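You operate a simulated robot arm through the tools that you are given. There is no shell and no other tool.

You are at the controls of a simulated robot arm. One attempt, no reset.

TASK
Tag the block on the mat by the orange tester's reading, then reset the tester and turn it off.
Fine: A tag from the open drawer on to the mat, green from 2.0 Mohm up, else yellow; shut the drawer; other tags and the leads stay; RESET once.

Only the result counts: the job must be done as asked and must still hold three seconds after the hand-in. Knocking over, shifting, dropping, spilling or breaking anything else fails it.

THE ROBOT
A 6-joint arm with a two-finger parallel gripper, fixed in place. Base frame: the origin is at the foot of the arm, x ahead of it, y to its left, z up; the work surface is at about z = 594. Readings come in mm, rad, newtons and seconds.
With the tool pointing down near the work surface it reaches from about 100 to 560 mm from the base axis. Its first joint turns from -2.007 to 2.007 rad. Payload 3.43 kg.
The tool frame sits at the grasp point between the pads (the TCP): z along the fingers, y along the line on which they close. The tips reach 34 mm beyond it. The gripper opens to 128 mm. The fingers are 24 mm wide and 12 mm thick; the gripper's body (48 by 130 mm) begins 96 mm behind the TCP.
Orientation is that of the tool frame in the base frame, as a unit quaternion [w, x, y, z]. With the fingers straight down and closing along the base's y, the tool's x points along the base's -x, its y along +y and its z along -z.

THE INTERFACE
- The arm moves only by the tool step_arm. Its argument "increments" is a list that holds one entry, the list of rows, each a list of 6 numbers: the shift along the base's x, y, z in m, then the turn, a rotation vector about the base's x, y, z in rad. In form: [[[dx, dy, dz, wx, wy, wz], ...]]. A call has 1 to 20 rows; each row shifts and turns the commanded pose from where the row before left it. "jaw" is the closure, from 0 (fully open) to 1 (shut), set as the call begins (left out, the last holds). A row lasts 0.2 s, in which the tool goes at most 50 mm and 0.15 rad; a call with a longer step from one row to the next is refused whole, and so is a gripper value outside its range. Where a pose cannot be reached the arm comes as near as it can. A force on the tool above 40 N (or 10 N above the force at the start of the call, whichever is more), or a blocked arm, ends the call early, and 0.2 s more pass. Each finger travels about 153 mm/s and halts on what it meets, pressing with about 27 N; the grip force reading is that of the motor and also rises with nothing between the fingers. The clock runs only during rows and for 0.2 s after the last one: add rows that do not move to give the fingers time. The reply holds the time, the measured pose of the TCP, the force on the tool along the base axes, the opening and the grip force, in the units named above and with some noise, with the torque about the TCP (base axes, N m) and any sound that the robot's microphone picked up, and new pictures: "views" is both (left out), scene, wrist or none.
- Cameras (640 x 400 px; columns grow to the right, rows downward): "scene" is fixed at [50.9, -501, 1410.6]; the picture's right is [0.28, -0.96, 0.00], its down [-0.87, -0.25, -0.43] and it looks along [0.41, 0.12, -0.90] (base axes); focal length 280 px, centre (320, 200). "wrist" rides on the gripper at [76, -11, -160] in the tool frame; the picture's right is [0.15, 0.99, 0.00], its down [-0.88, 0.13, -0.46] and it looks along [-0.45, 0.07, 0.89] (tool axes); focal length 234 px, centre (320, 200). There is no depth. A picture from a camera that has moved, and an enlarged one, comes with that camera's place and axes in the base frame and with its lens.
- raise_lower(by): slides the trunk up (or, below 0, down) by that many mm; the arm rides with it, the base frame stays. It gives what a move gives, with no picture.
- enlarge(camera, box): a new picture of the part [left, top, right, bottom] of that camera's present view, enlarged. It takes no simulated time.
- job_done(): hands the job in; it is judged then, once.

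Nothing tells you positions but the pictures and the camera data. Unless the task says otherwise, let go and move clear before handing in.

The tools are called after "Call:" as a command line: name --argument value ..., lists and objects as JSON in quotes. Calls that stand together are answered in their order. step_arm: Moves the arm, as the interface text tells. Its arguments: {"type":"object","properties":{"increments":{"type":"array"},"jaw":{"type":"number"},"views":{"type":"string","enum":["both","scene","wrist","none"]}},"required":["increments"]} The other tools are called the same way: raise_lower (by) slides the trunk up or down; enlarge (camera, box) takes an enlarged picture of a part of a camera's view; job_done () hands the job in.

At the start:

```text
clock: 0.0
position: [156.9, -339.9, 1160.3]
tool_rot: [0.0, 0.0, 1.0, 0.0]
ft_force: [-0.2, 0.8, 0.2]
moment: [-0.02, -0.02, 0.03]
gripper_width: 127.8
grip_force: 0.0
trunk travel left (down, up): [-900.0, 90.0]
```

scene: 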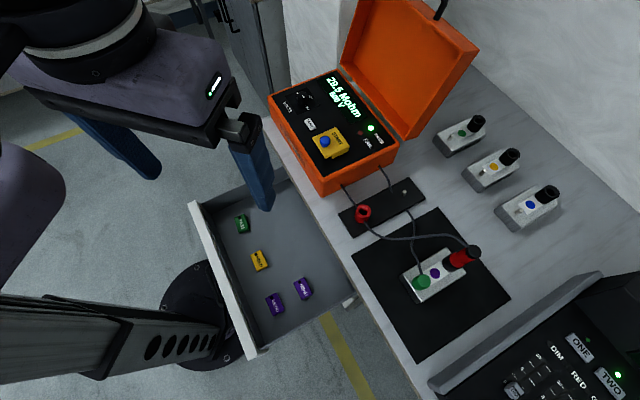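
wrist: 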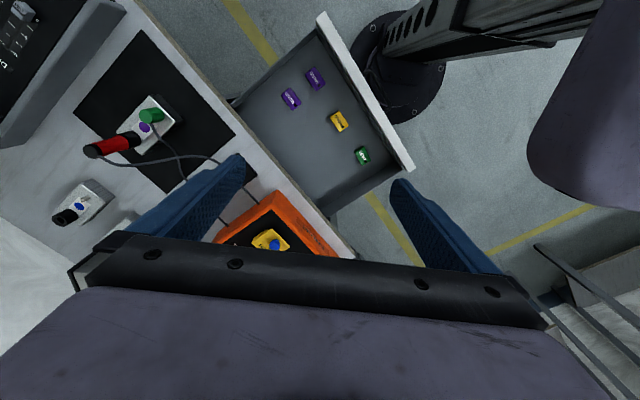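

I see an orange tester with a lit display, an open drawer with four tags (green, yellow, two purple), and a block on a dark mat with leads. First I look closer at the tester's panel, the drawer and the mat.

Call:
enlarge --camera "scene" --box '[260, 60, 420, 190]'

Call:
enlarge --camera "scene" --box '[180, 170, 360, 360]'

Call:
enlarge --camera "scene" --box '[330, 160, 530, 360]'

Call:
enlarge --camera "wrist" --box '[220, 10, 420, 210]'

```text
3.08 times, centred on (340, 125) of scene
camera zoom: at [50.9, -501.0, 1410.6], right [0.28, -0.96, 0.0], down [-0.87, -0.25, -0.43], along [0.41, 0.12, -0.9], focal length 863 px, centre (258, 431)
```

zoom: 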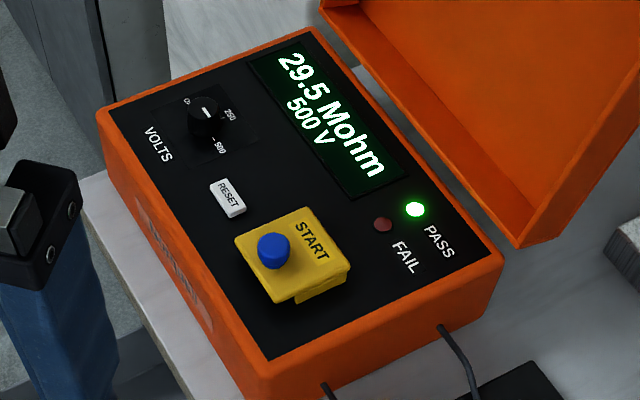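

```text
2.11 times, centred on (270, 265) of scene
camera zoom: at [50.9, -501.0, 1410.6], right [0.28, -0.96, 0.0], down [-0.87, -0.25, -0.43], along [0.41, 0.12, -0.9], focal length 590 px, centre (425, 63)
```

zoom: 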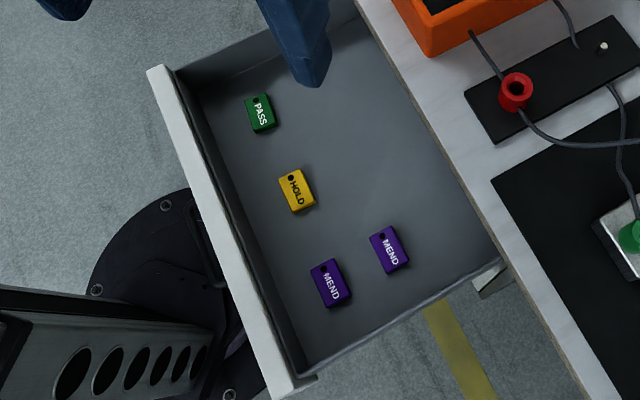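

```text
2.00 times, centred on (430, 260) of scene
camera zoom: at [50.9, -501.0, 1410.6], right [0.28, -0.96, 0.0], down [-0.87, -0.25, -0.43], along [0.41, 0.12, -0.9], focal length 561 px, centre (100, 80)
```

zoom: 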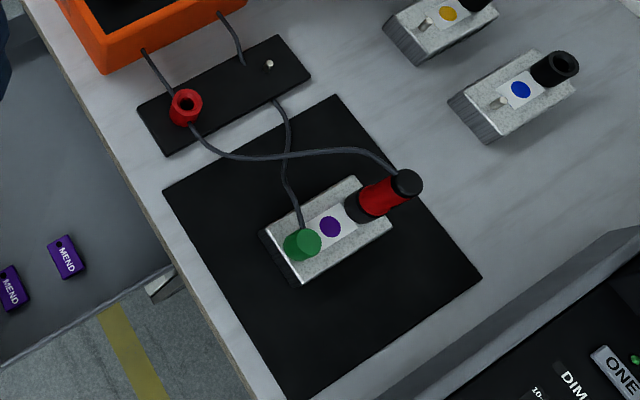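

```text
2.00 times, centred on (320, 110) of wrist
camera zoom: at [80.3, -350.3, 1321.6], right [-0.15, 0.99, 0.0], down [0.88, 0.13, 0.46], along [0.45, 0.07, -0.89], focal length 468 px, centre (320, 380)
```

zoom: 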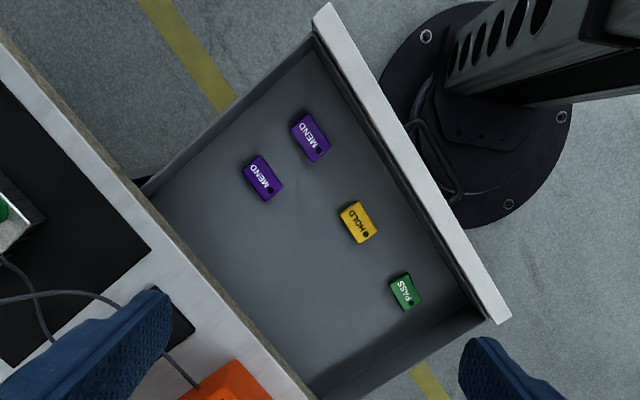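

The display seems to read 29.5 Mohm with PASS lit; I zoom in further to be sure of the decimal point, the knob and the other details.

Call:
enlarge --camera "scene" --box '[318, 66, 370, 124]'

Call:
enlarge --camera "scene" --box '[276, 76, 336, 136]'

Call:
enlarge --camera "scene" --box '[335, 170, 435, 240]'

Call:
enlarge --camera "scene" --box '[395, 230, 495, 310]'

```text
6.90 times, centred on (344, 95) of scene
camera zoom: at [50.9, -501.0, 1410.6], right [0.28, -0.96, 0.0], down [-0.87, -0.25, -0.43], along [0.41, 0.12, -0.9], focal length 1934 px, centre (154, 924)
```

zoom: 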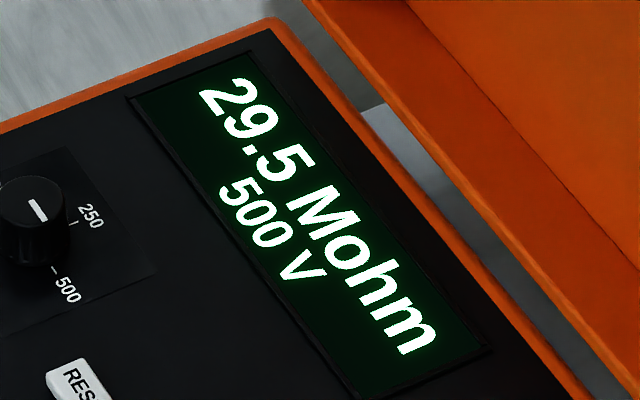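

```text
6.67 times, centred on (306, 106) of scene
camera zoom: at [50.9, -501.0, 1410.6], right [0.28, -0.96, 0.0], down [-0.87, -0.25, -0.43], along [0.41, 0.12, -0.9], focal length 1870 px, centre (413, 827)
```

zoom: 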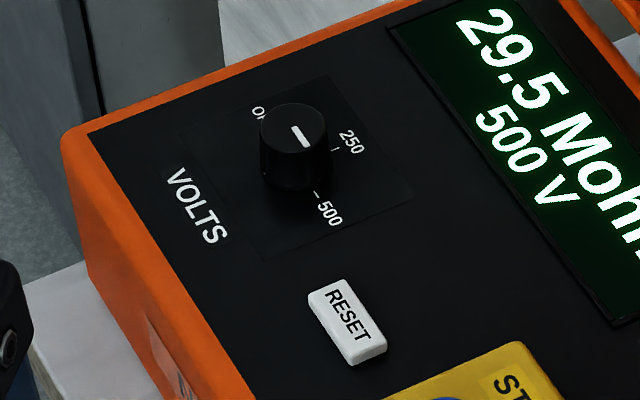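

```text
5.71 times, centred on (385, 205) of scene
camera zoom: at [50.9, -501.0, 1410.6], right [0.28, -0.96, 0.0], down [-0.87, -0.25, -0.43], along [0.41, 0.12, -0.9], focal length 1602 px, centre (-51, 171)
```

zoom: 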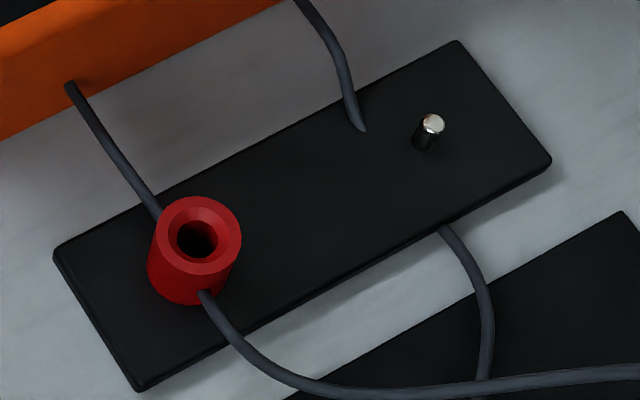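

```text
5.00 times, centred on (445, 270) of scene
camera zoom: at [50.9, -501.0, 1410.6], right [0.28, -0.96, 0.0], down [-0.87, -0.25, -0.43], along [0.41, 0.12, -0.9], focal length 1402 px, centre (-305, -150)
```

zoom: 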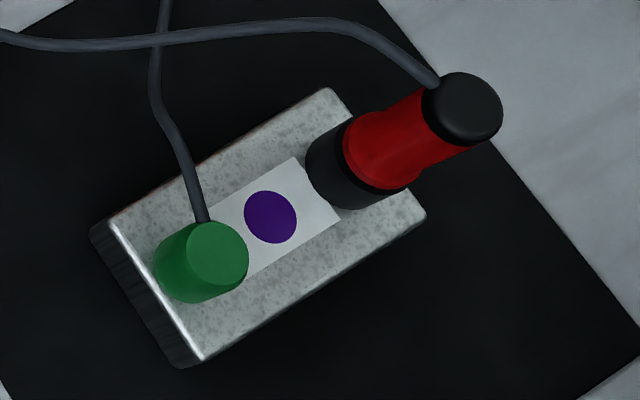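

The display reads 29.5 Mohm at 500 V with PASS lit, so the green PASS tag is the one. My rough triangulation puts the green tag near (265, -191) in the drawer, the mat around (150…300, -530…-750) and the tester panel around (450, -380, 880). I'll move the gripper high over the mat to measure better and learn the reach.

Call:
step_arm --increments '[[[0.01, -0.04, 0, 0, 0, 0], [0.01, -0.04, 0, 0, 0, 0], [0.01, -0.04, 0, 0, 0, 0], [0.01, -0.04, 0, 0, 0, 0], [0, 0, 0, 0, 0, 0]]]'

```text
clock: 1.2
position: [198.7, -498.5, 1162.5]
tool_rot: [0.001, -0.001, 1.0, 0.0]
ft_force: [0.4, 0.7, 0.2]
moment: [-0.05, 0.02, 0.02]
gripper_width: 128.0
grip_force: 0.2
trunk travel left (down, up): [-900.0, 90.0]
camera wrist: at [120.8, -508.8, 1322.4], right [-0.15, 0.99, 0.0], down [0.88, 0.13, 0.46], along [0.45, 0.07, -0.89], focal length 234 px, centre (320, 200)
```

scene: 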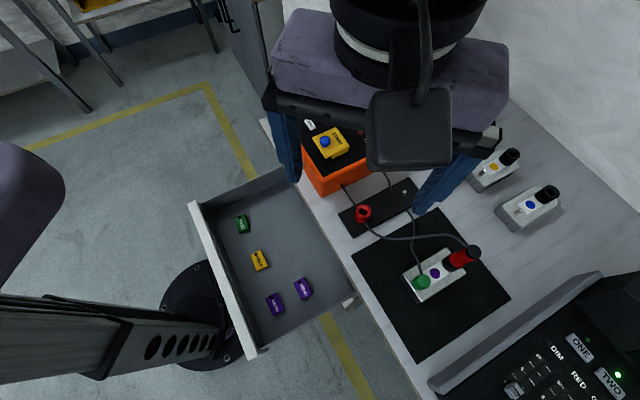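
wrist: 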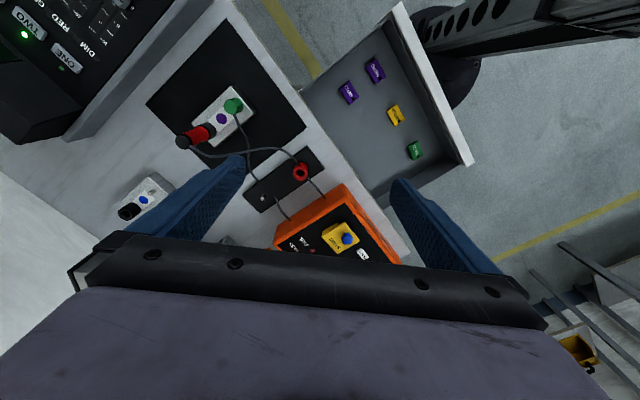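

The move went well and the arm reaches here. I enlarge the wrist view to measure the mat, block and tester from this second viewpoint.

Call:
enlarge --camera "wrist" --box '[130, 10, 330, 210]'

Call:
enlarge --camera "wrist" --box '[300, 0, 480, 200]'

Call:
enlarge --camera "wrist" --box '[230, 150, 410, 270]'

```text
2.00 times, centred on (230, 110) of wrist
camera zoom: at [120.8, -508.8, 1322.4], right [-0.15, 0.99, 0.0], down [0.88, 0.13, 0.46], along [0.45, 0.07, -0.89], focal length 468 px, centre (500, 380)
```

zoom: 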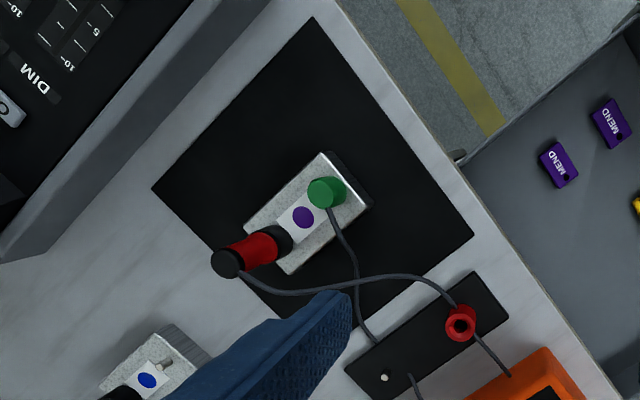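

```text
2.00 times, centred on (390, 100) of wrist
camera zoom: at [120.8, -508.8, 1322.4], right [-0.15, 0.99, 0.0], down [0.88, 0.13, 0.46], along [0.45, 0.07, -0.89], focal length 468 px, centre (180, 400)
```

zoom: 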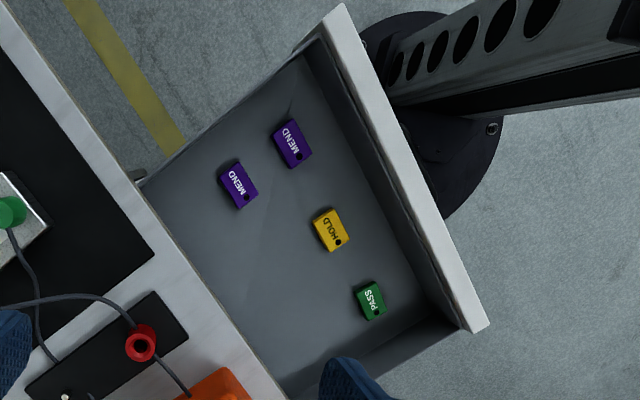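

```text
3.33 times, centred on (320, 210) of wrist
camera zoom: at [120.8, -508.8, 1322.4], right [-0.15, 0.99, 0.0], down [0.88, 0.13, 0.46], along [0.45, 0.07, -0.89], focal length 781 px, centre (320, 167)
```

zoom: 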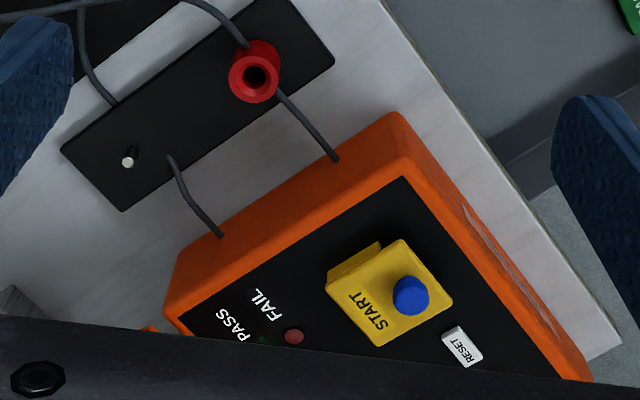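

From two wrist views the desk top comes out near z≈750–780, noticeably above the drawer floor near z≈600. I'll test the reach outward at this height, over the mat, where nothing tall stands.

Call:
step_arm --increments '[[[0.01, -0.035, 0, 0, 0, 0], [0.01, -0.035, 0, 0, 0, 0], [0.01, -0.035, 0, 0, 0, 0], [0, 0, 0, 0, 0, 0]]]'

```text
clock: 2.2
position: [212.0, -556.6, 1145.3]
tool_rot: [0.0, 0.0, 1.0, -0.001]
ft_force: [0.3, 0.0, 0.1]
moment: [-0.02, 0.0, 0.01]
gripper_width: 127.6
grip_force: 0.1
out of reach, approached as far as the arm can: row 2, 3
trunk travel left (down, up): [-900.0, 90.0]
camera wrist: at [134.8, -566.4, 1306.1], right [-0.15, 0.99, 0.0], down [0.88, 0.13, 0.46], along [0.45, 0.07, -0.89], focal length 234 px, centre (320, 200)
```

scene: 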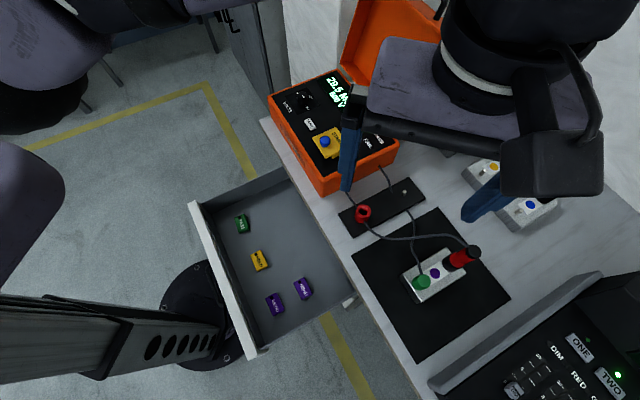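
wrist: 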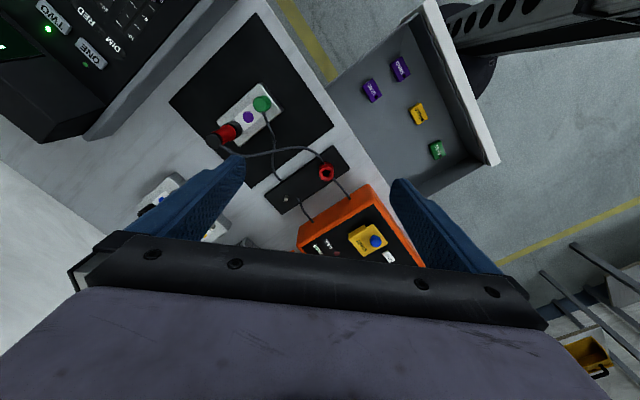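

The arm stretches to about 596 mm at this height and is drawn downward, so it reaches farther with the trunk relatively higher. I take enlarged measurements from this viewpoint too.

Call:
enlarge --camera "wrist" --box '[160, 10, 360, 210]'

Call:
enlarge --camera "wrist" --box '[290, 170, 430, 270]'

Call:
enlarge --camera "scene" --box '[260, 0, 420, 200]'

```text
2.00 times, centred on (260, 110) of wrist
camera zoom: at [134.8, -566.4, 1306.1], right [-0.15, 0.99, 0.0], down [0.88, 0.13, 0.46], along [0.45, 0.07, -0.89], focal length 468 px, centre (440, 380)
```

zoom: 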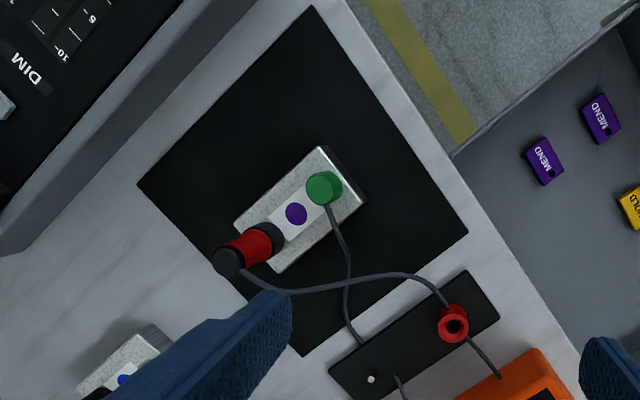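

```text
4.00 times, centred on (360, 220) of wrist
camera zoom: at [134.8, -566.4, 1306.1], right [-0.15, 0.99, 0.0], down [0.88, 0.13, 0.46], along [0.45, 0.07, -0.89], focal length 937 px, centre (160, 120)
```

zoom: 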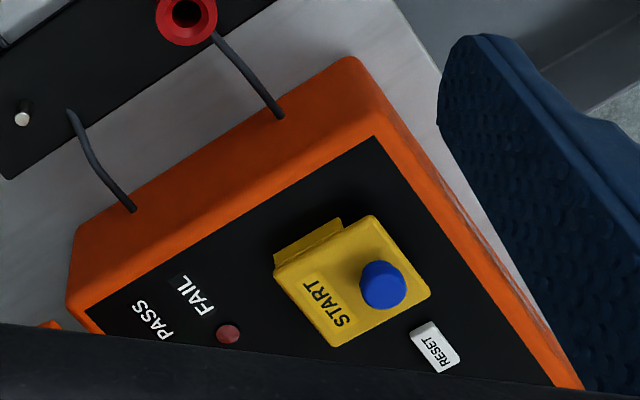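

```text
2.00 times, centred on (340, 100) of scene
camera zoom: at [50.9, -501.0, 1410.6], right [0.28, -0.96, 0.0], down [-0.87, -0.25, -0.43], along [0.41, 0.12, -0.9], focal length 561 px, centre (280, 400)
```

zoom: 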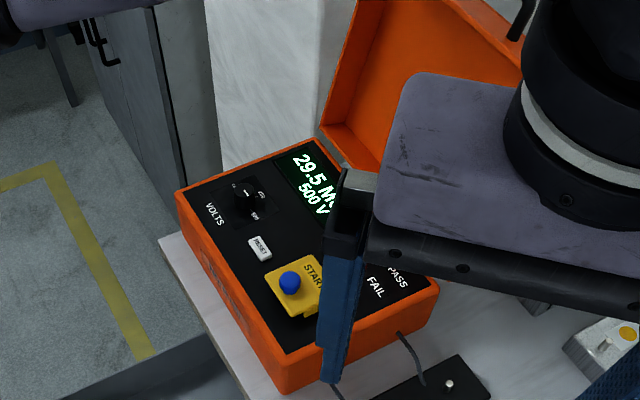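

Triangulating over three views now agrees well: desk/mat surface z≈778, mat's near corner at (221, -524), green tag at (268, -189, 609), RESET near (483, -350, 872), knob near (538, -316, ~895). I'll go down a bit over the mat (still ~170 mm clear) to find the height of best reach.

Call:
step_arm --increments '[[[0, 0, -0.04, 0, 0, 0], [0, 0, -0.04, 0, 0, 0], [0, 0, -0.04, 0, 0, 0], [0, 0, 0, 0, 0, 0]]]' --views "none"

```text
clock: 3.2
position: [218.8, -576.0, 1028.7]
tool_rot: [0.0, 0.0, 1.0, -0.001]
ft_force: [0.4, 0.7, 0.3]
moment: [0.0, -0.01, -0.02]
gripper_width: 127.9
grip_force: 0.0
out of reach, approached as far as the arm can: row 1, 2, 3
trunk travel left (down, up): [-900.0, 90.0]
```

The best radial reach is ~617 mm at TCP z≈985 for this trunk height, so lowering the trunk by ~170 mm will suit desk work. I now swing back, up and in, to above the green tag in the drawer.

Call:
step_arm --increments '[[[0.0041, 0.0416, 0.006, 0, 0, 0], [0.0041, 0.0416, 0.006, 0, 0, 0], [0.0041, 0.0416, 0.006, 0, 0, 0], [0.0041, 0.0416, 0.006, 0, 0, 0], [0.0041, 0.0416, 0.006, 0, 0, 0], [0.0041, 0.0416, 0.006, 0, 0, 0], [0.0041, 0.0416, 0.006, 0, 0, 0], [0.0041, 0.0416, 0.006, 0, 0, 0], [0.0041, 0.0416, 0.006, 0, 0, 0], [0.0041, 0.0416, 0.006, 0, 0, 0], [0, 0, 0, 0, 0, 0]]]'

```text
clock: 5.6
position: [286.4, -543.5, 1091.6]
tool_rot: [-0.001, 0.0, 1.0, 0.0]
ft_force: [0.0, -0.8, 0.8]
moment: [0.0, 0.01, -0.01]
gripper_width: 128.2
grip_force: 0.0
out of reach, approached as far as the arm can: row 1, 2, 3, 4, 5, 6, 7, 8, 9, 10
trunk travel left (down, up): [-900.0, 90.0]
camera wrist: at [210.1, -553.4, 1251.2], right [-0.15, 0.99, 0.0], down [0.88, 0.13, 0.46], along [0.45, 0.07, -0.89], focal length 234 px, centre (320, 200)
```

scene: 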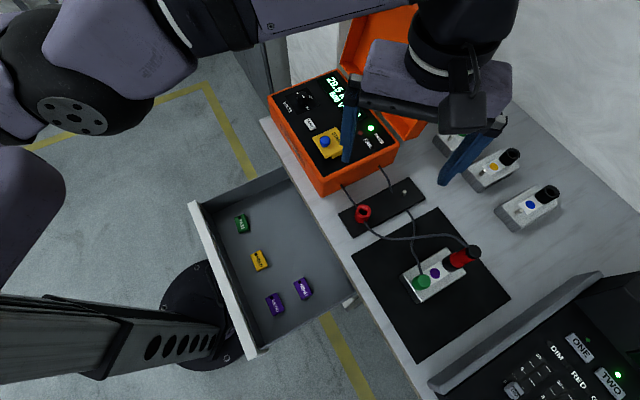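
wrist: 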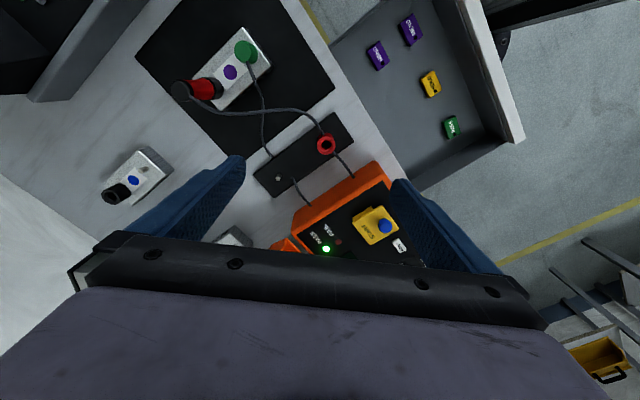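

The arm got to its stretched limit and slid sideways rather than folding in; it is still well above everything. I hold with zero rows to see whether it converges on the commanded pose.

Call:
step_arm --increments '[[[0, 0, 0, 0, 0, 0], [0, 0, 0, 0, 0, 0]]]' --views "none"

```text
clock: 6.2
position: [287.4, -542.4, 1089.8]
tool_rot: [0.001, 0.0, 1.0, 0.001]
ft_force: [0.1, -0.3, 0.2]
moment: [-0.03, -0.02, 0.0]
gripper_width: 128.0
grip_force: 0.1
trunk travel left (down, up): [-900.0, 90.0]
```

It holds the reached pose as the new command. I try small inward radial steps to fold the elbow out of the stretched state.

Call:
step_arm --increments '[[[-0.0047, 0.0088, 0, 0, 0, 0], [-0.0047, 0.0088, 0, 0, 0, 0], [-0.0047, 0.0088, 0, 0, 0, 0], [0, 0, 0, 0, 0, 0]]]' --views "none"

```text
clock: 7.2
position: [284.7, -542.7, 1095.9]
tool_rot: [-0.001, 0.0, 1.0, 0.001]
ft_force: [0.6, 0.8, -0.5]
moment: [0.03, -0.03, 0.0]
gripper_width: 127.7
grip_force: 0.1
out of reach, approached as far as the arm can: row 1, 2, 3
trunk travel left (down, up): [-900.0, 90.0]
```

Still stretched. I try a step that goes downward and inward together, which should bend the elbow the right way; there is ample clearance below.

Call:
step_arm --increments '[[[-0.0093, 0.0177, -0.04, 0, 0, 0], [0, 0, 0, 0, 0, 0]]]' --views "none"

```text
clock: 7.8
position: [285.6, -546.5, 1075.1]
tool_rot: [0.0, 0.001, 1.0, 0.002]
ft_force: [0.3, 0.7, 0.7]
moment: [0.01, 0.01, -0.01]
gripper_width: 127.9
grip_force: 0.0
out of reach, approached as far as the arm can: row 1
trunk travel left (down, up): [-900.0, 90.0]
```

The arm clings to its stretched boundary and moves only along it. I'll raise the trunk 85 mm for clearance and then work downward with a slight inward pull so the elbow flexes properly.

Call:
raise_lower --by 85

Call:
step_arm --increments '[[[-0.003, 0.006, -0.03, 0, 0, 0], [-0.003, 0.006, -0.03, 0, 0, 0], [-0.003, 0.006, -0.03, 0, 0, 0], [-0.003, 0.006, -0.03, 0, 0, 0], [0, 0, 0, 0, 0, 0]]]' --views "none"

```text
clock: 9.0
position: [286.5, -546.5, 1159.9]
tool_rot: [0.001, 0.0, 1.0, 0.001]
ft_force: [0.7, 0.1, -0.4]
moment: [-0.02, 0.03, 0.05]
gripper_width: 128.0
grip_force: 0.1
trunk travel left (down, up): [-985.0, 5.0]
```

```text
clock: 10.2
position: [285.9, -556.4, 1041.7]
tool_rot: [-0.002, 0.0, 1.0, 0.002]
ft_force: [0.3, -0.6, 0.3]
moment: [0.02, -0.01, -0.01]
gripper_width: 128.0
grip_force: 0.1
out of reach, approached as far as the arm can: row 1, 2, 3, 4
trunk travel left (down, up): [-985.0, 5.0]
```

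It slid exactly along the boundary again. I test the opposite: upward with an inward pull, and look at the scene to understand the arm's posture.

Call:
step_arm --increments '[[[-0.003, 0.006, 0.03, 0, 0, 0], [-0.003, 0.006, 0.03, 0, 0, 0], [-0.003, 0.006, 0.03, 0, 0, 0], [-0.003, 0.006, 0.03, 0, 0, 0], [0, 0, 0, 0, 0, 0]]]'

```text
clock: 11.4
position: [282.2, -547.3, 1163.4]
tool_rot: [-0.001, 0.0, 1.0, 0.004]
ft_force: [0.2, 0.0, -0.2]
moment: [-0.03, 0.0, 0.0]
gripper_width: 128.0
grip_force: 0.0
out of reach, approached as far as the arm can: row 1, 2, 3
trunk travel left (down, up): [-985.0, 5.0]
camera wrist: at [205.6, -557.7, 1324.3], right [-0.15, 0.99, 0.01], down [0.88, 0.13, 0.45], along [0.45, 0.07, -0.89], focal length 234 px, centre (320, 200)
```

scene: 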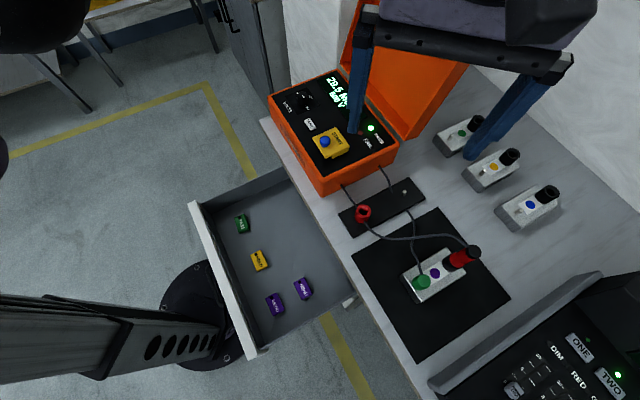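
wrist: 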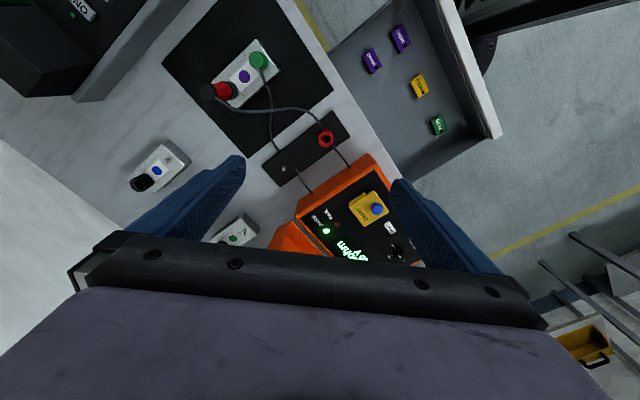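

The last upward row was accepted as reachable, so the elbow may be free now. I move inward in modest steps.

Call:
step_arm --increments '[[[-0.003, 0.008, 0.02, 0, 0, 0], [-0.005, 0.015, 0.01, 0, 0, 0], [-0.005, 0.02, 0, 0, 0, 0], [-0.005, 0.03, 0, 0, 0, 0], [0, 0, 0, 0, 0, 0]]]' --views "none"

```text
clock: 12.6
position: [283.2, -536.1, 1205.6]
tool_rot: [0.0, -0.001, 1.0, 0.002]
ft_force: [0.7, 0.1, 0.0]
moment: [0.03, 0.02, 0.01]
gripper_width: 127.8
grip_force: 0.1
out of reach, approached as far as the arm can: row 1, 2, 3, 4
trunk travel left (down, up): [-985.0, 5.0]
```

The elbow seems locked at its straight position, the solver picking the nearest point on the boundary. I try one larger inward-and-down step.

Call:
step_arm --increments '[[[-0.014, 0.027, -0.039, 0, 0, 0], [-0.014, 0.027, -0.039, 0, 0, 0], [0, 0, 0, 0, 0, 0]]]' --views "none"

```text
clock: 13.4
position: [283.5, -540.0, 1188.5]
tool_rot: [-0.001, 0.0, 1.0, 0.003]
ft_force: [-0.5, -0.7, -1.0]
moment: [0.01, -0.03, -0.01]
gripper_width: 128.0
grip_force: 0.1
out of reach, approached as far as the arm can: row 1, 2
trunk travel left (down, up): [-985.0, 5.0]
```

The downward-inward step was barely followed. I'll add a tool tilt (fingers toward the base) with an inward shift, which should excite the elbow joint directly.

Call:
step_arm --increments '[[[-0.0209, 0.0398, 0, 0.106, 0.0557, 0], [-0.0209, 0.0398, 0, 0.106, 0.0557, 0], [0, 0, 0, 0, 0, 0]]]' --views "none"

```text
clock: 14.2
position: [258.3, -494.5, 1213.7]
tool_rot: [-0.046, 0.0, 0.995, 0.089]
ft_force: [-0.1, -0.2, 0.0]
moment: [0.0, 0.02, -0.01]
gripper_width: 128.1
grip_force: 0.1
out of reach, approached as far as the arm can: row 1, 2
trunk travel left (down, up): [-985.0, 5.0]
```

The tilt moved the tip in. Now I tilt back toward vertical while still asking for inward motion, to see if the elbow leaves its straight state.

Call:
step_arm --increments '[[[-0.02, 0.038, 0, 0, 0, 0], [-0.01, 0.02, 0, -0.106, -0.0557, 0], [0, 0, 0, 0, 0, 0]]]' --views "none"

```text
clock: 15.0
position: [258.4, -501.5, 1266.8]
tool_rot: [-0.021, 0.0, 0.999, 0.044]
ft_force: [-0.1, -0.9, 0.2]
moment: [0.03, 0.02, 0.01]
gripper_width: 128.0
grip_force: 0.0
out of reach, approached as far as the arm can: row 1, 2
trunk travel left (down, up): [-985.0, 5.0]
```

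The arm slides up its boundary instead. I try the strongest pure inward pull allowed: 49 mm straight toward the shoulder combined with an outward tilt, so the wrist target is well inside.

Call:
step_arm --increments '[[[-0.021, 0.0408, -0.0172, -0.1325, -0.0682, 0], [0, 0, 0, 0, 0, 0]]]' --views "none"

```text
clock: 15.6
position: [255.4, -504.3, 1334.0]
tool_rot: [0.009, -0.001, 1.0, -0.011]
ft_force: [0.0, -0.6, -0.1]
moment: [0.05, 0.0, -0.02]
gripper_width: 127.8
grip_force: 0.0
out of reach, approached as far as the arm can: row 1
trunk travel left (down, up): [-985.0, 5.0]
```

The tool rose along the boundary. I suspect the elbow has passed slightly over straight and sits at its limit, so inward pulls press it into that limit. I'll command outward first (to pull it back through straight), then inward, and see whether it releases.

Call:
step_arm --increments '[[[0.0122, -0.0242, 0.0133, 0, 0, 0], [-0.0183, 0.0363, -0.02, 0, 0, 0], [-0.0183, 0.0363, -0.02, 0, 0, 0], [0, 0, 0, 0, 0, 0]]]' --views "none"

```text
clock: 16.6
position: [253.3, -502.7, 1334.8]
tool_rot: [0.01, 0.0, 1.0, -0.011]
ft_force: [-0.2, -0.7, -0.1]
moment: [0.04, 0.02, -0.02]
gripper_width: 128.1
grip_force: 0.1
out of reach, approached as far as the arm can: row 1, 2, 3
trunk travel left (down, up): [-985.0, 5.0]
```

No release yet. I try the outward pull combined with a downward sweep, then inward.

Call:
step_arm --increments '[[[0.0161, -0.0319, -0.027, 0, 0, 0], [-0.0183, 0.0363, -0.02, 0, 0, 0], [-0.0183, 0.0363, -0.02, 0, 0, 0], [0, 0, 0, 0, 0, 0]]]' --views "none"

```text
clock: 17.6
position: [258.6, -509.7, 1318.1]
tool_rot: [0.009, 0.0, 1.0, -0.011]
ft_force: [0.3, -0.8, 0.4]
moment: [-0.02, -0.01, 0.0]
gripper_width: 128.0
grip_force: 0.0
out of reach, approached as far as the arm can: row 1, 2, 3
trunk travel left (down, up): [-985.0, 5.0]
```

Not released. I take a picture to look at the arm's posture.

Call:
step_arm --increments '[[[0, 0, 0, 0, 0, 0]]]' --views "both"

```text
clock: 18.0
position: [259.4, -511.1, 1318.0]
tool_rot: [0.01, 0.0, 1.0, -0.011]
ft_force: [0.7, 0.3, 0.5]
moment: [0.02, 0.0, -0.02]
gripper_width: 128.0
grip_force: 0.0
trunk travel left (down, up): [-985.0, 5.0]
camera wrist: at [178.7, -517.1, 1476.8], right [-0.15, 0.99, -0.03], down [0.87, 0.14, 0.47], along [0.47, 0.05, -0.88], focal length 234 px, centre (320, 200)
```

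scene: 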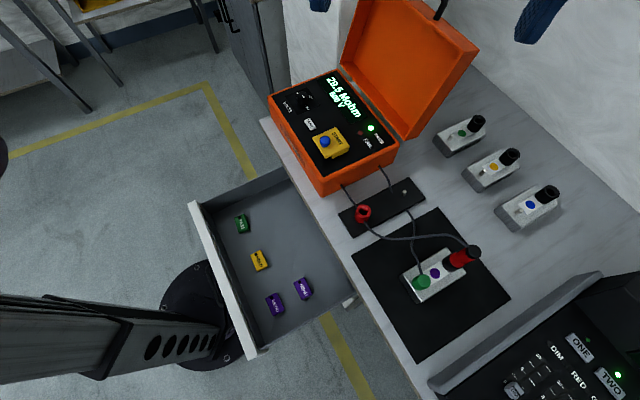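
wrist: 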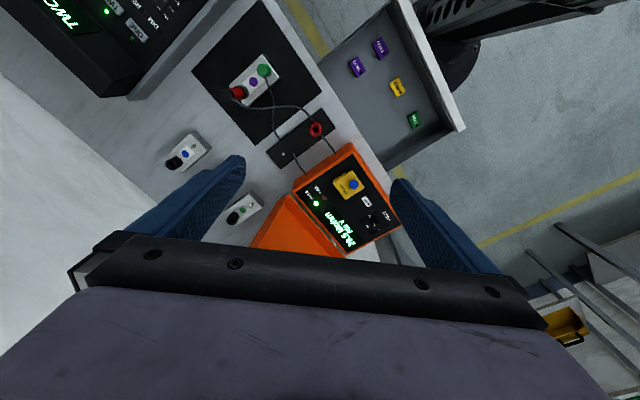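

The whole bench is in view and everything is untouched. The arm tends to rise when pulled inward, which hints that the elbow is held on the wrong side of straight; I'll pull outward while sweeping up, then inward.

Call:
step_arm --increments '[[[0.004, -0.008, 0.047, 0, 0, 0], [0.004, -0.008, 0.047, 0, 0, 0], [-0.0183, 0.0363, -0.02, 0, 0, 0], [-0.0183, 0.0363, -0.02, 0, 0, 0], [0, 0, 0, 0, 0, 0]]]' --views "none"

```text
clock: 19.2
position: [213.9, -409.9, 1336.0]
tool_rot: [0.01, 0.0, 1.0, -0.012]
ft_force: [0.6, 0.3, -0.7]
moment: [-0.01, -0.03, -0.01]
gripper_width: 128.0
grip_force: 0.2
out of reach, approached as far as the arm can: row 1, 2
trunk travel left (down, up): [-985.0, 5.0]
```

Released — the elbow is folding normally again; I'll avoid over-stretching from now on. I straighten the small residual tilt and move to above the drawer/tester front to look at both.

Call:
step_arm --increments '[[[0.014, 0.036, -0.02, 0.012, 0.01, 0], [0.014, 0.036, -0.02, 0.012, 0.01, 0], [0.014, 0.036, -0.02, 0, 0, 0], [0, 0, 0, 0, 0, 0]]]' --views "both"

```text
clock: 20.2
position: [254.6, -302.4, 1276.8]
tool_rot: [0.0, -0.001, 1.0, 0.001]
ft_force: [0.3, -0.2, -0.2]
moment: [0.03, -0.03, 0.01]
gripper_width: 128.1
grip_force: 0.0
trunk travel left (down, up): [-985.0, 5.0]
camera wrist: at [177.9, -311.8, 1436.7], right [-0.15, 0.99, 0.0], down [0.88, 0.13, 0.46], along [0.45, 0.07, -0.89], focal length 234 px, centre (320, 200)
```

scene: 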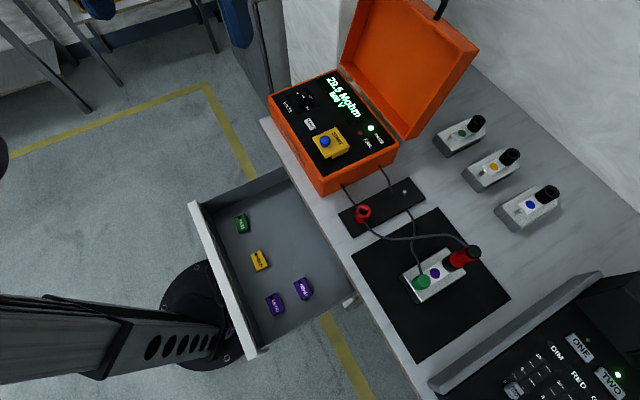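
wrist: 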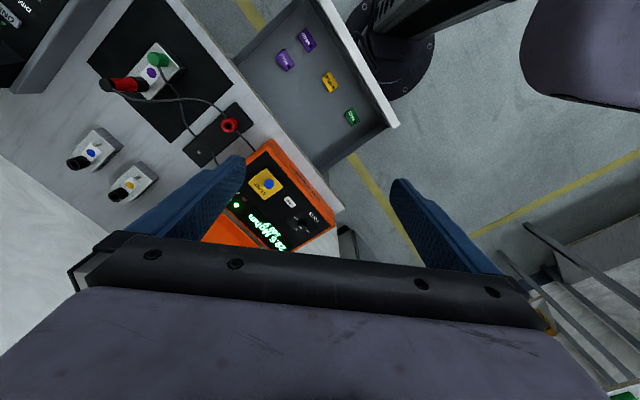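

I can see the purple upper-arm link at the upper right of the wrist view, so the elbow hangs on the column side, below. I lower the trunk 150 mm (still far above everything) and look at the arm's shape in the scene camera.

Call:
raise_lower --by -150

Call:
step_arm --increments '[[[0, 0, 0, 0, 0, 0]]]'

```text
clock: 22.0
position: [253.8, -300.4, 1127.4]
tool_rot: [-0.001, 0.0, 1.0, 0.0]
ft_force: [-0.4, -0.5, 0.1]
moment: [-0.01, -0.01, 0.0]
gripper_width: 127.9
grip_force: 0.0
trunk travel left (down, up): [-835.0, 155.0]
```

```text
clock: 22.4
position: [255.3, -301.7, 1125.8]
tool_rot: [-0.001, 0.0, 1.0, 0.001]
ft_force: [0.1, 0.0, -0.3]
moment: [0.0, 0.03, 0.0]
gripper_width: 128.1
grip_force: 0.1
trunk travel left (down, up): [-835.0, 155.0]
camera wrist: at [178.1, -311.3, 1287.1], right [-0.15, 0.99, 0.0], down [0.88, 0.13, 0.45], along [0.45, 0.07, -0.89], focal length 234 px, centre (320, 200)
```

scene: 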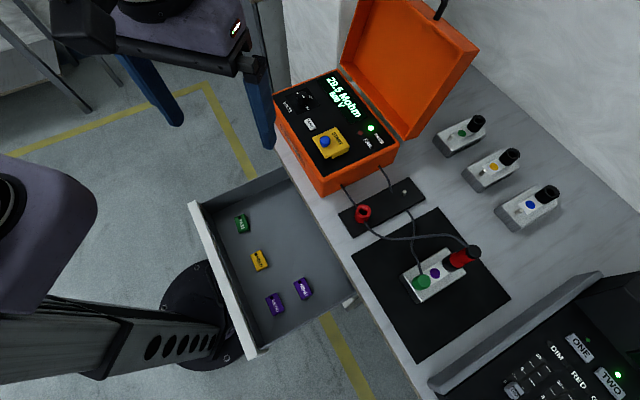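
wrist: 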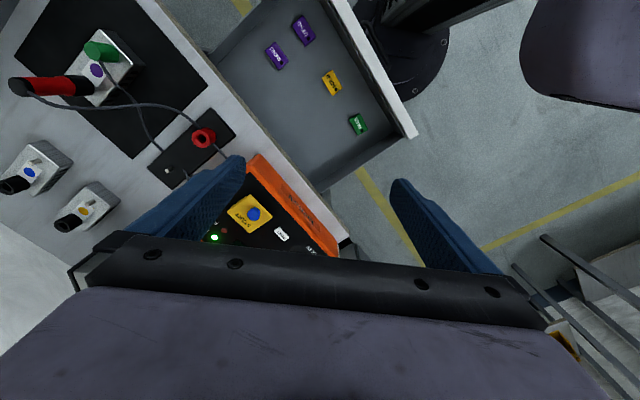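

Working it out, the elbow is up (above the camera) and the purple part is the shoulder housing, so lowering is safe. The trunk is now at a good height; I descend toward the green tag at about (268, -189), stopping at z≈850 to look.

Call:
step_arm --increments '[[[0.0022, 0.0188, -0.045, 0, 0, 0], [0.0022, 0.0188, -0.045, 0, 0, 0], [0.0022, 0.0188, -0.045, 0, 0, 0], [0.0022, 0.0188, -0.045, 0, 0, 0], [0.0022, 0.0188, -0.045, 0, 0, 0], [0.0022, 0.0188, -0.045, 0, 0, 0], [0, 0, 0, 0, 0, 0]]]'

```text
clock: 24.0
position: [269.2, -189.0, 853.4]
tool_rot: [-0.001, 0.0, 1.0, 0.001]
ft_force: [0.0, -0.3, 0.5]
moment: [0.0, 0.0, 0.0]
gripper_width: 127.9
grip_force: 0.1
trunk travel left (down, up): [-835.0, 155.0]
camera wrist: at [191.6, -199.3, 1013.9], right [-0.15, 0.99, 0.0], down [0.88, 0.13, 0.46], along [0.45, 0.07, -0.89], focal length 234 px, centre (320, 200)
```

scene: 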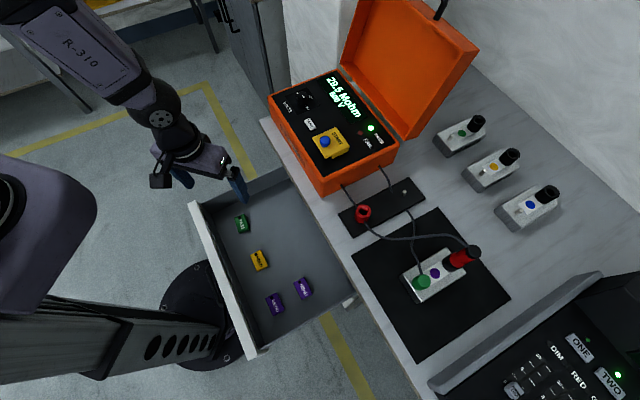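
wrist: 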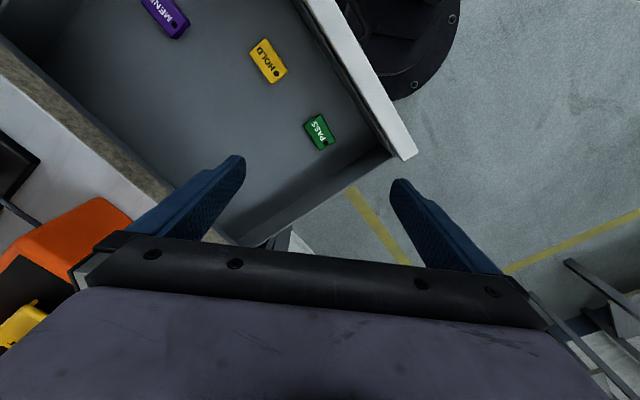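

The forearm now shows "R-310", elbow up, gripper above the drawer. I enlarge the green tag to get its pose.

Call:
enlarge --camera "wrist" --box '[260, 90, 380, 170]'

Call:
enlarge --camera "wrist" --box '[130, 0, 430, 200]'

```text
5.00 times, centred on (320, 130) of wrist
camera zoom: at [191.6, -199.3, 1013.9], right [-0.15, 0.99, 0.0], down [0.88, 0.13, 0.46], along [0.45, 0.07, -0.89], focal length 1171 px, centre (320, 550)
```

zoom: 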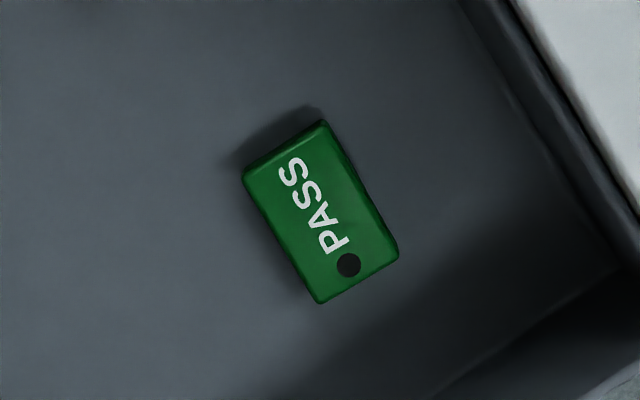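

```text
2.00 times, centred on (280, 100) of wrist
camera zoom: at [191.6, -199.3, 1013.9], right [-0.15, 0.99, 0.0], down [0.88, 0.13, 0.46], along [0.45, 0.07, -0.89], focal length 468 px, centre (400, 400)
```

zoom: 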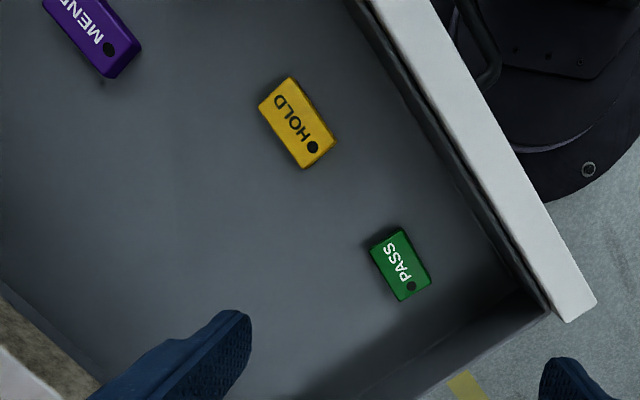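

The green tag is about 32×50×12 mm, centred near (272, -187), long axis ≈40° from base x. I rotate the gripper +40° so it closes across the short side, narrow the opening to ~75 mm, and descend to z≈720 for a closer look.

Call:
step_arm --increments '[[[0.0006, 0.0003, -0.026, 0, 0, 0.14], [0.0006, 0.0003, -0.026, 0, 0, 0.14], [0.0006, 0.0003, -0.026, 0, 0, 0.14], [0.0006, 0.0003, -0.026, 0, 0, 0.14], [0.0006, 0.0003, -0.026, 0, 0, 0.138], [0, 0, 0, 0, 0, 0]]]' --jaw 0.41

```text
clock: 25.4
position: [269.5, -186.4, 726.7]
tool_rot: [-0.001, -0.344, 0.939, 0.001]
ft_force: [0.0, -0.3, -0.3]
moment: [-0.02, -0.02, 0.01]
gripper_width: 75.6
grip_force: 0.0
trunk travel left (down, up): [-835.0, 155.0]
camera wrist: at [218.2, -242.6, 886.5], right [-0.75, 0.66, 0.0], down [0.59, 0.67, 0.45], along [0.3, 0.34, -0.89], focal length 234 px, centre (320, 200)
```

scene: 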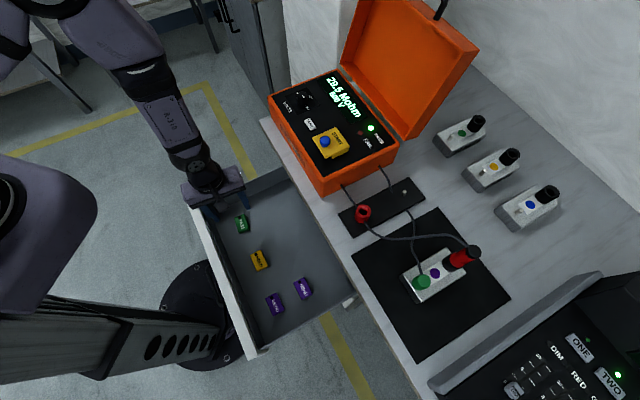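
wrist: 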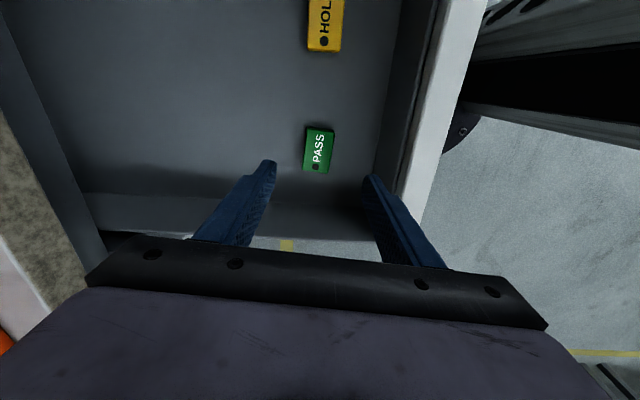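

The tag sits right under the grasp point and aligned with the fingers. I enlarge to check the centring before the final descent.

Call:
enlarge --camera "wrist" --box '[260, 110, 380, 190]'

```text
5.00 times, centred on (320, 150) of wrist
camera zoom: at [218.2, -242.6, 886.5], right [-0.75, 0.66, 0.0], down [0.59, 0.67, 0.45], along [0.3, 0.34, -0.89], focal length 1171 px, centre (320, 450)
```

zoom: 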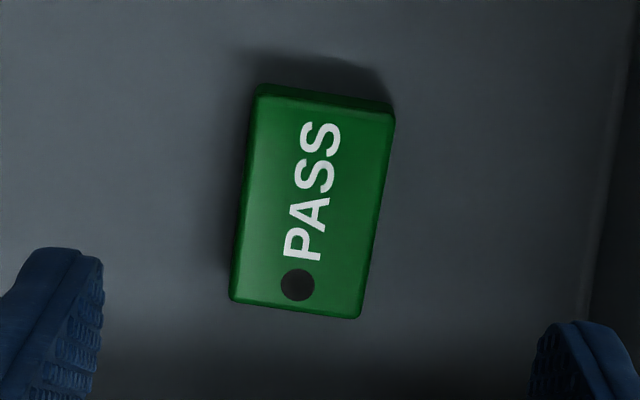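

Centring is within ~2 mm and the angle matches. I shift +2.6 mm in x and go straight down so the tips end ~4 mm above the drawer floor.

Call:
step_arm --increments '[[[0.0026, 0, -0.03, 0, 0, 0], [0, 0, -0.03, 0, 0, 0], [0, 0, -0.02, 0, 0, 0], [0, 0, -0.01, 0, 0, 0], [0, 0, -0.0045, 0, 0, 0], [0, 0, 0, 0, 0, 0]]]'

```text
clock: 26.8
position: [273.3, -186.9, 632.0]
tool_rot: [-0.002, -0.342, 0.94, 0.001]
ft_force: [-0.5, 0.7, 0.1]
moment: [0.01, 0.03, 0.01]
gripper_width: 75.5
grip_force: 0.1
trunk travel left (down, up): [-835.0, 155.0]
camera wrist: at [221.7, -243.0, 792.4], right [-0.75, 0.66, 0.0], down [0.59, 0.67, 0.45], along [0.3, 0.34, -0.89], focal length 234 px, centre (320, 200)
```

scene: 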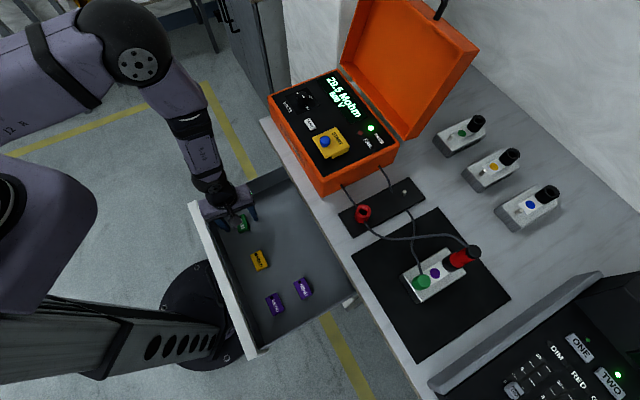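
wrist: 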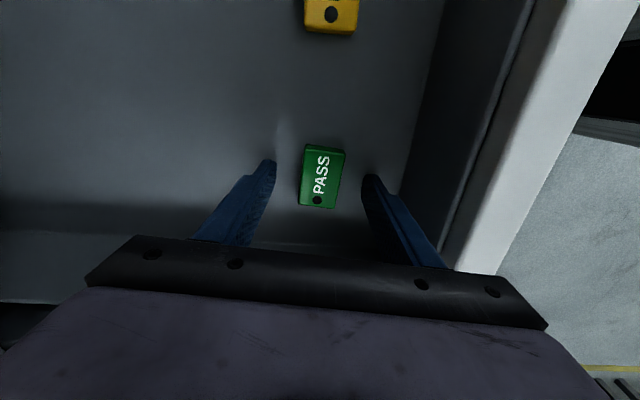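

The tag is between the fingertips, no contact force. I close the gripper on it.

Call:
step_arm --increments '[[[0, 0, 0, 0, 0, 0], [0, 0, 0, 0, 0, 0], [0, 0, 0, 0, 0, 0]]]' --jaw 1.0 --views "wrist"

```text
clock: 27.6
position: [272.9, -186.5, 631.2]
tool_rot: [-0.001, -0.342, 0.94, 0.0]
ft_force: [0.1, -0.1, -0.1]
moment: [-0.01, 0.04, 0.0]
gripper_width: 32.7
grip_force: 26.7
trunk travel left (down, up): [-835.0, 155.0]
camera wrist: at [221.8, -243.0, 792.6], right [-0.75, 0.66, 0.0], down [0.59, 0.67, 0.45], along [0.3, 0.34, -0.89], focal length 234 px, centre (320, 200)
```

wrist: 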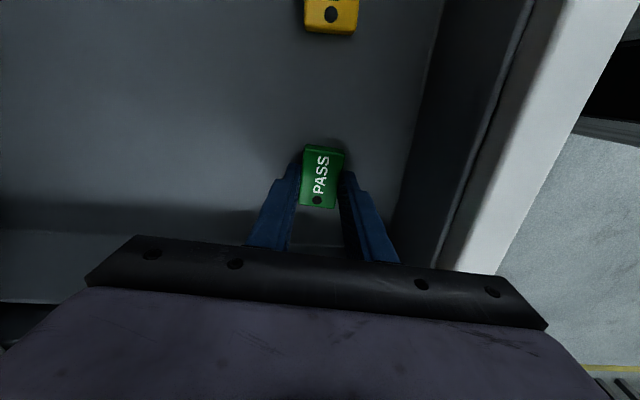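

Tag gripped (32.7 mm, 27 N). I lift it straight up to z≈960 and check it's held.

Call:
step_arm --increments '[[[0, 0, 0.02, 0, 0, 0], [0, 0, 0.045, 0, 0, 0], [0, 0, 0.048, 0, 0, 0], [0, 0, 0.048, 0, 0, 0], [0, 0, 0.048, 0, 0, 0], [0, 0, 0.048, 0, 0, 0], [0, 0, 0.045, 0, 0, 0], [0, 0, 0.027, 0, 0, 0], [0, 0, 0, 0, 0, 0]]]'

```text
clock: 29.6
position: [270.9, -185.7, 960.3]
tool_rot: [-0.001, -0.342, 0.94, 0.001]
ft_force: [0.6, -0.1, -0.6]
moment: [0.01, 0.0, -0.02]
gripper_width: 32.9
grip_force: 27.5
trunk travel left (down, up): [-835.0, 155.0]
camera wrist: at [219.6, -242.2, 1121.1], right [-0.75, 0.66, 0.0], down [0.59, 0.67, 0.45], along [0.3, 0.34, -0.89], focal length 234 px, centre (320, 200)
```

scene: 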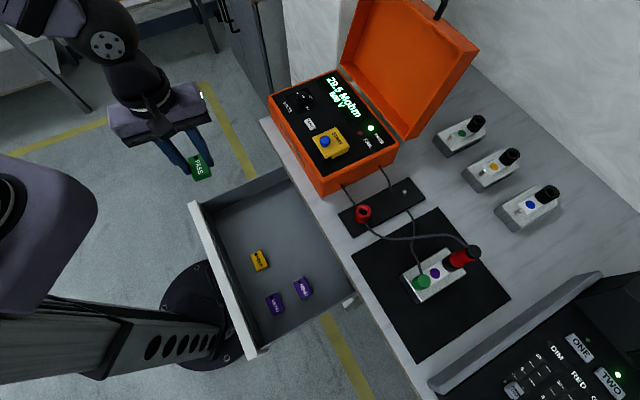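
wrist: 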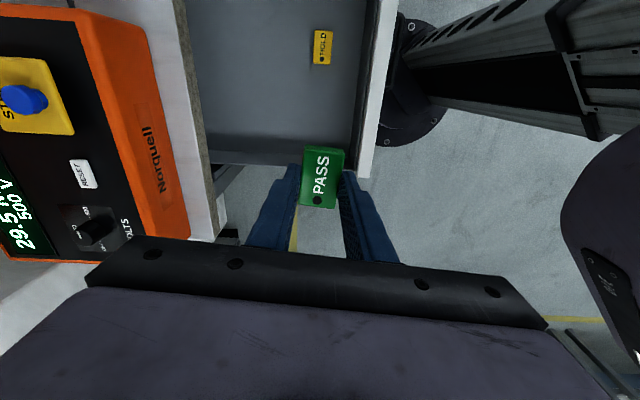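

Tag held securely. This view also shows the tester's panel well; I enlarge it to measure RESET and the knob.

Call:
enlarge --camera "wrist" --box '[0, 110, 180, 270]'

Call:
enlarge --camera "wrist" --box '[0, 0, 220, 140]'

```text
2.50 times, centred on (90, 190) of wrist
camera zoom: at [219.6, -242.2, 1121.1], right [-0.75, 0.66, 0.0], down [0.59, 0.67, 0.45], along [0.3, 0.34, -0.89], focal length 585 px, centre (895, 225)
```

zoom: 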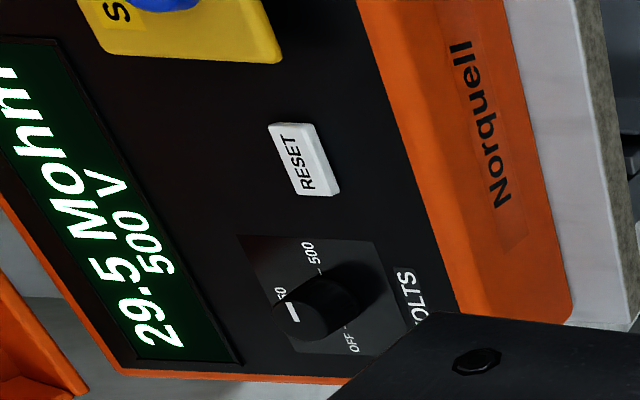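

```text
2.86 times, centred on (110, 70) of wrist
camera zoom: at [219.6, -242.2, 1121.1], right [-0.75, 0.66, 0.0], down [0.59, 0.67, 0.45], along [0.3, 0.34, -0.89], focal length 669 px, centre (920, 571)
```

zoom: 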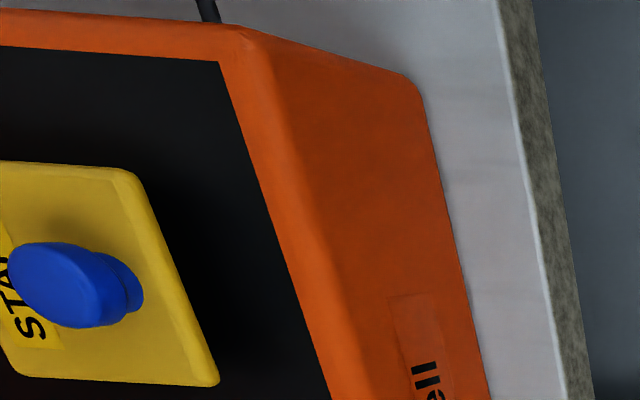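

I enlarge the knob more to read its pointer and detent marks.

Call:
enlarge --camera "wrist" --box '[55, 190, 135, 250]'

```text
6.67 times, centred on (95, 220) of wrist
camera zoom: at [219.6, -242.2, 1121.1], right [-0.75, 0.66, 0.0], down [0.59, 0.67, 0.45], along [0.3, 0.34, -0.89], focal length 1561 px, centre (1820, 67)
```

zoom: 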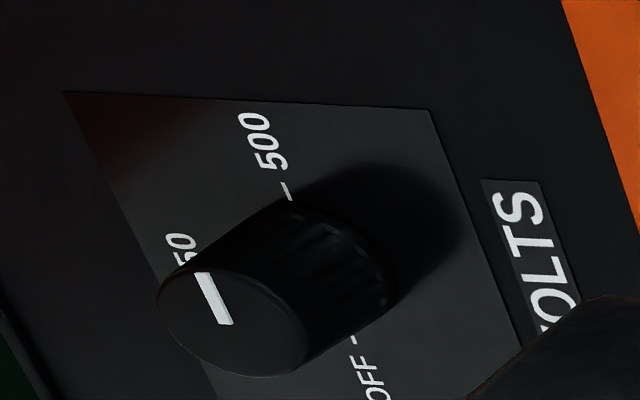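

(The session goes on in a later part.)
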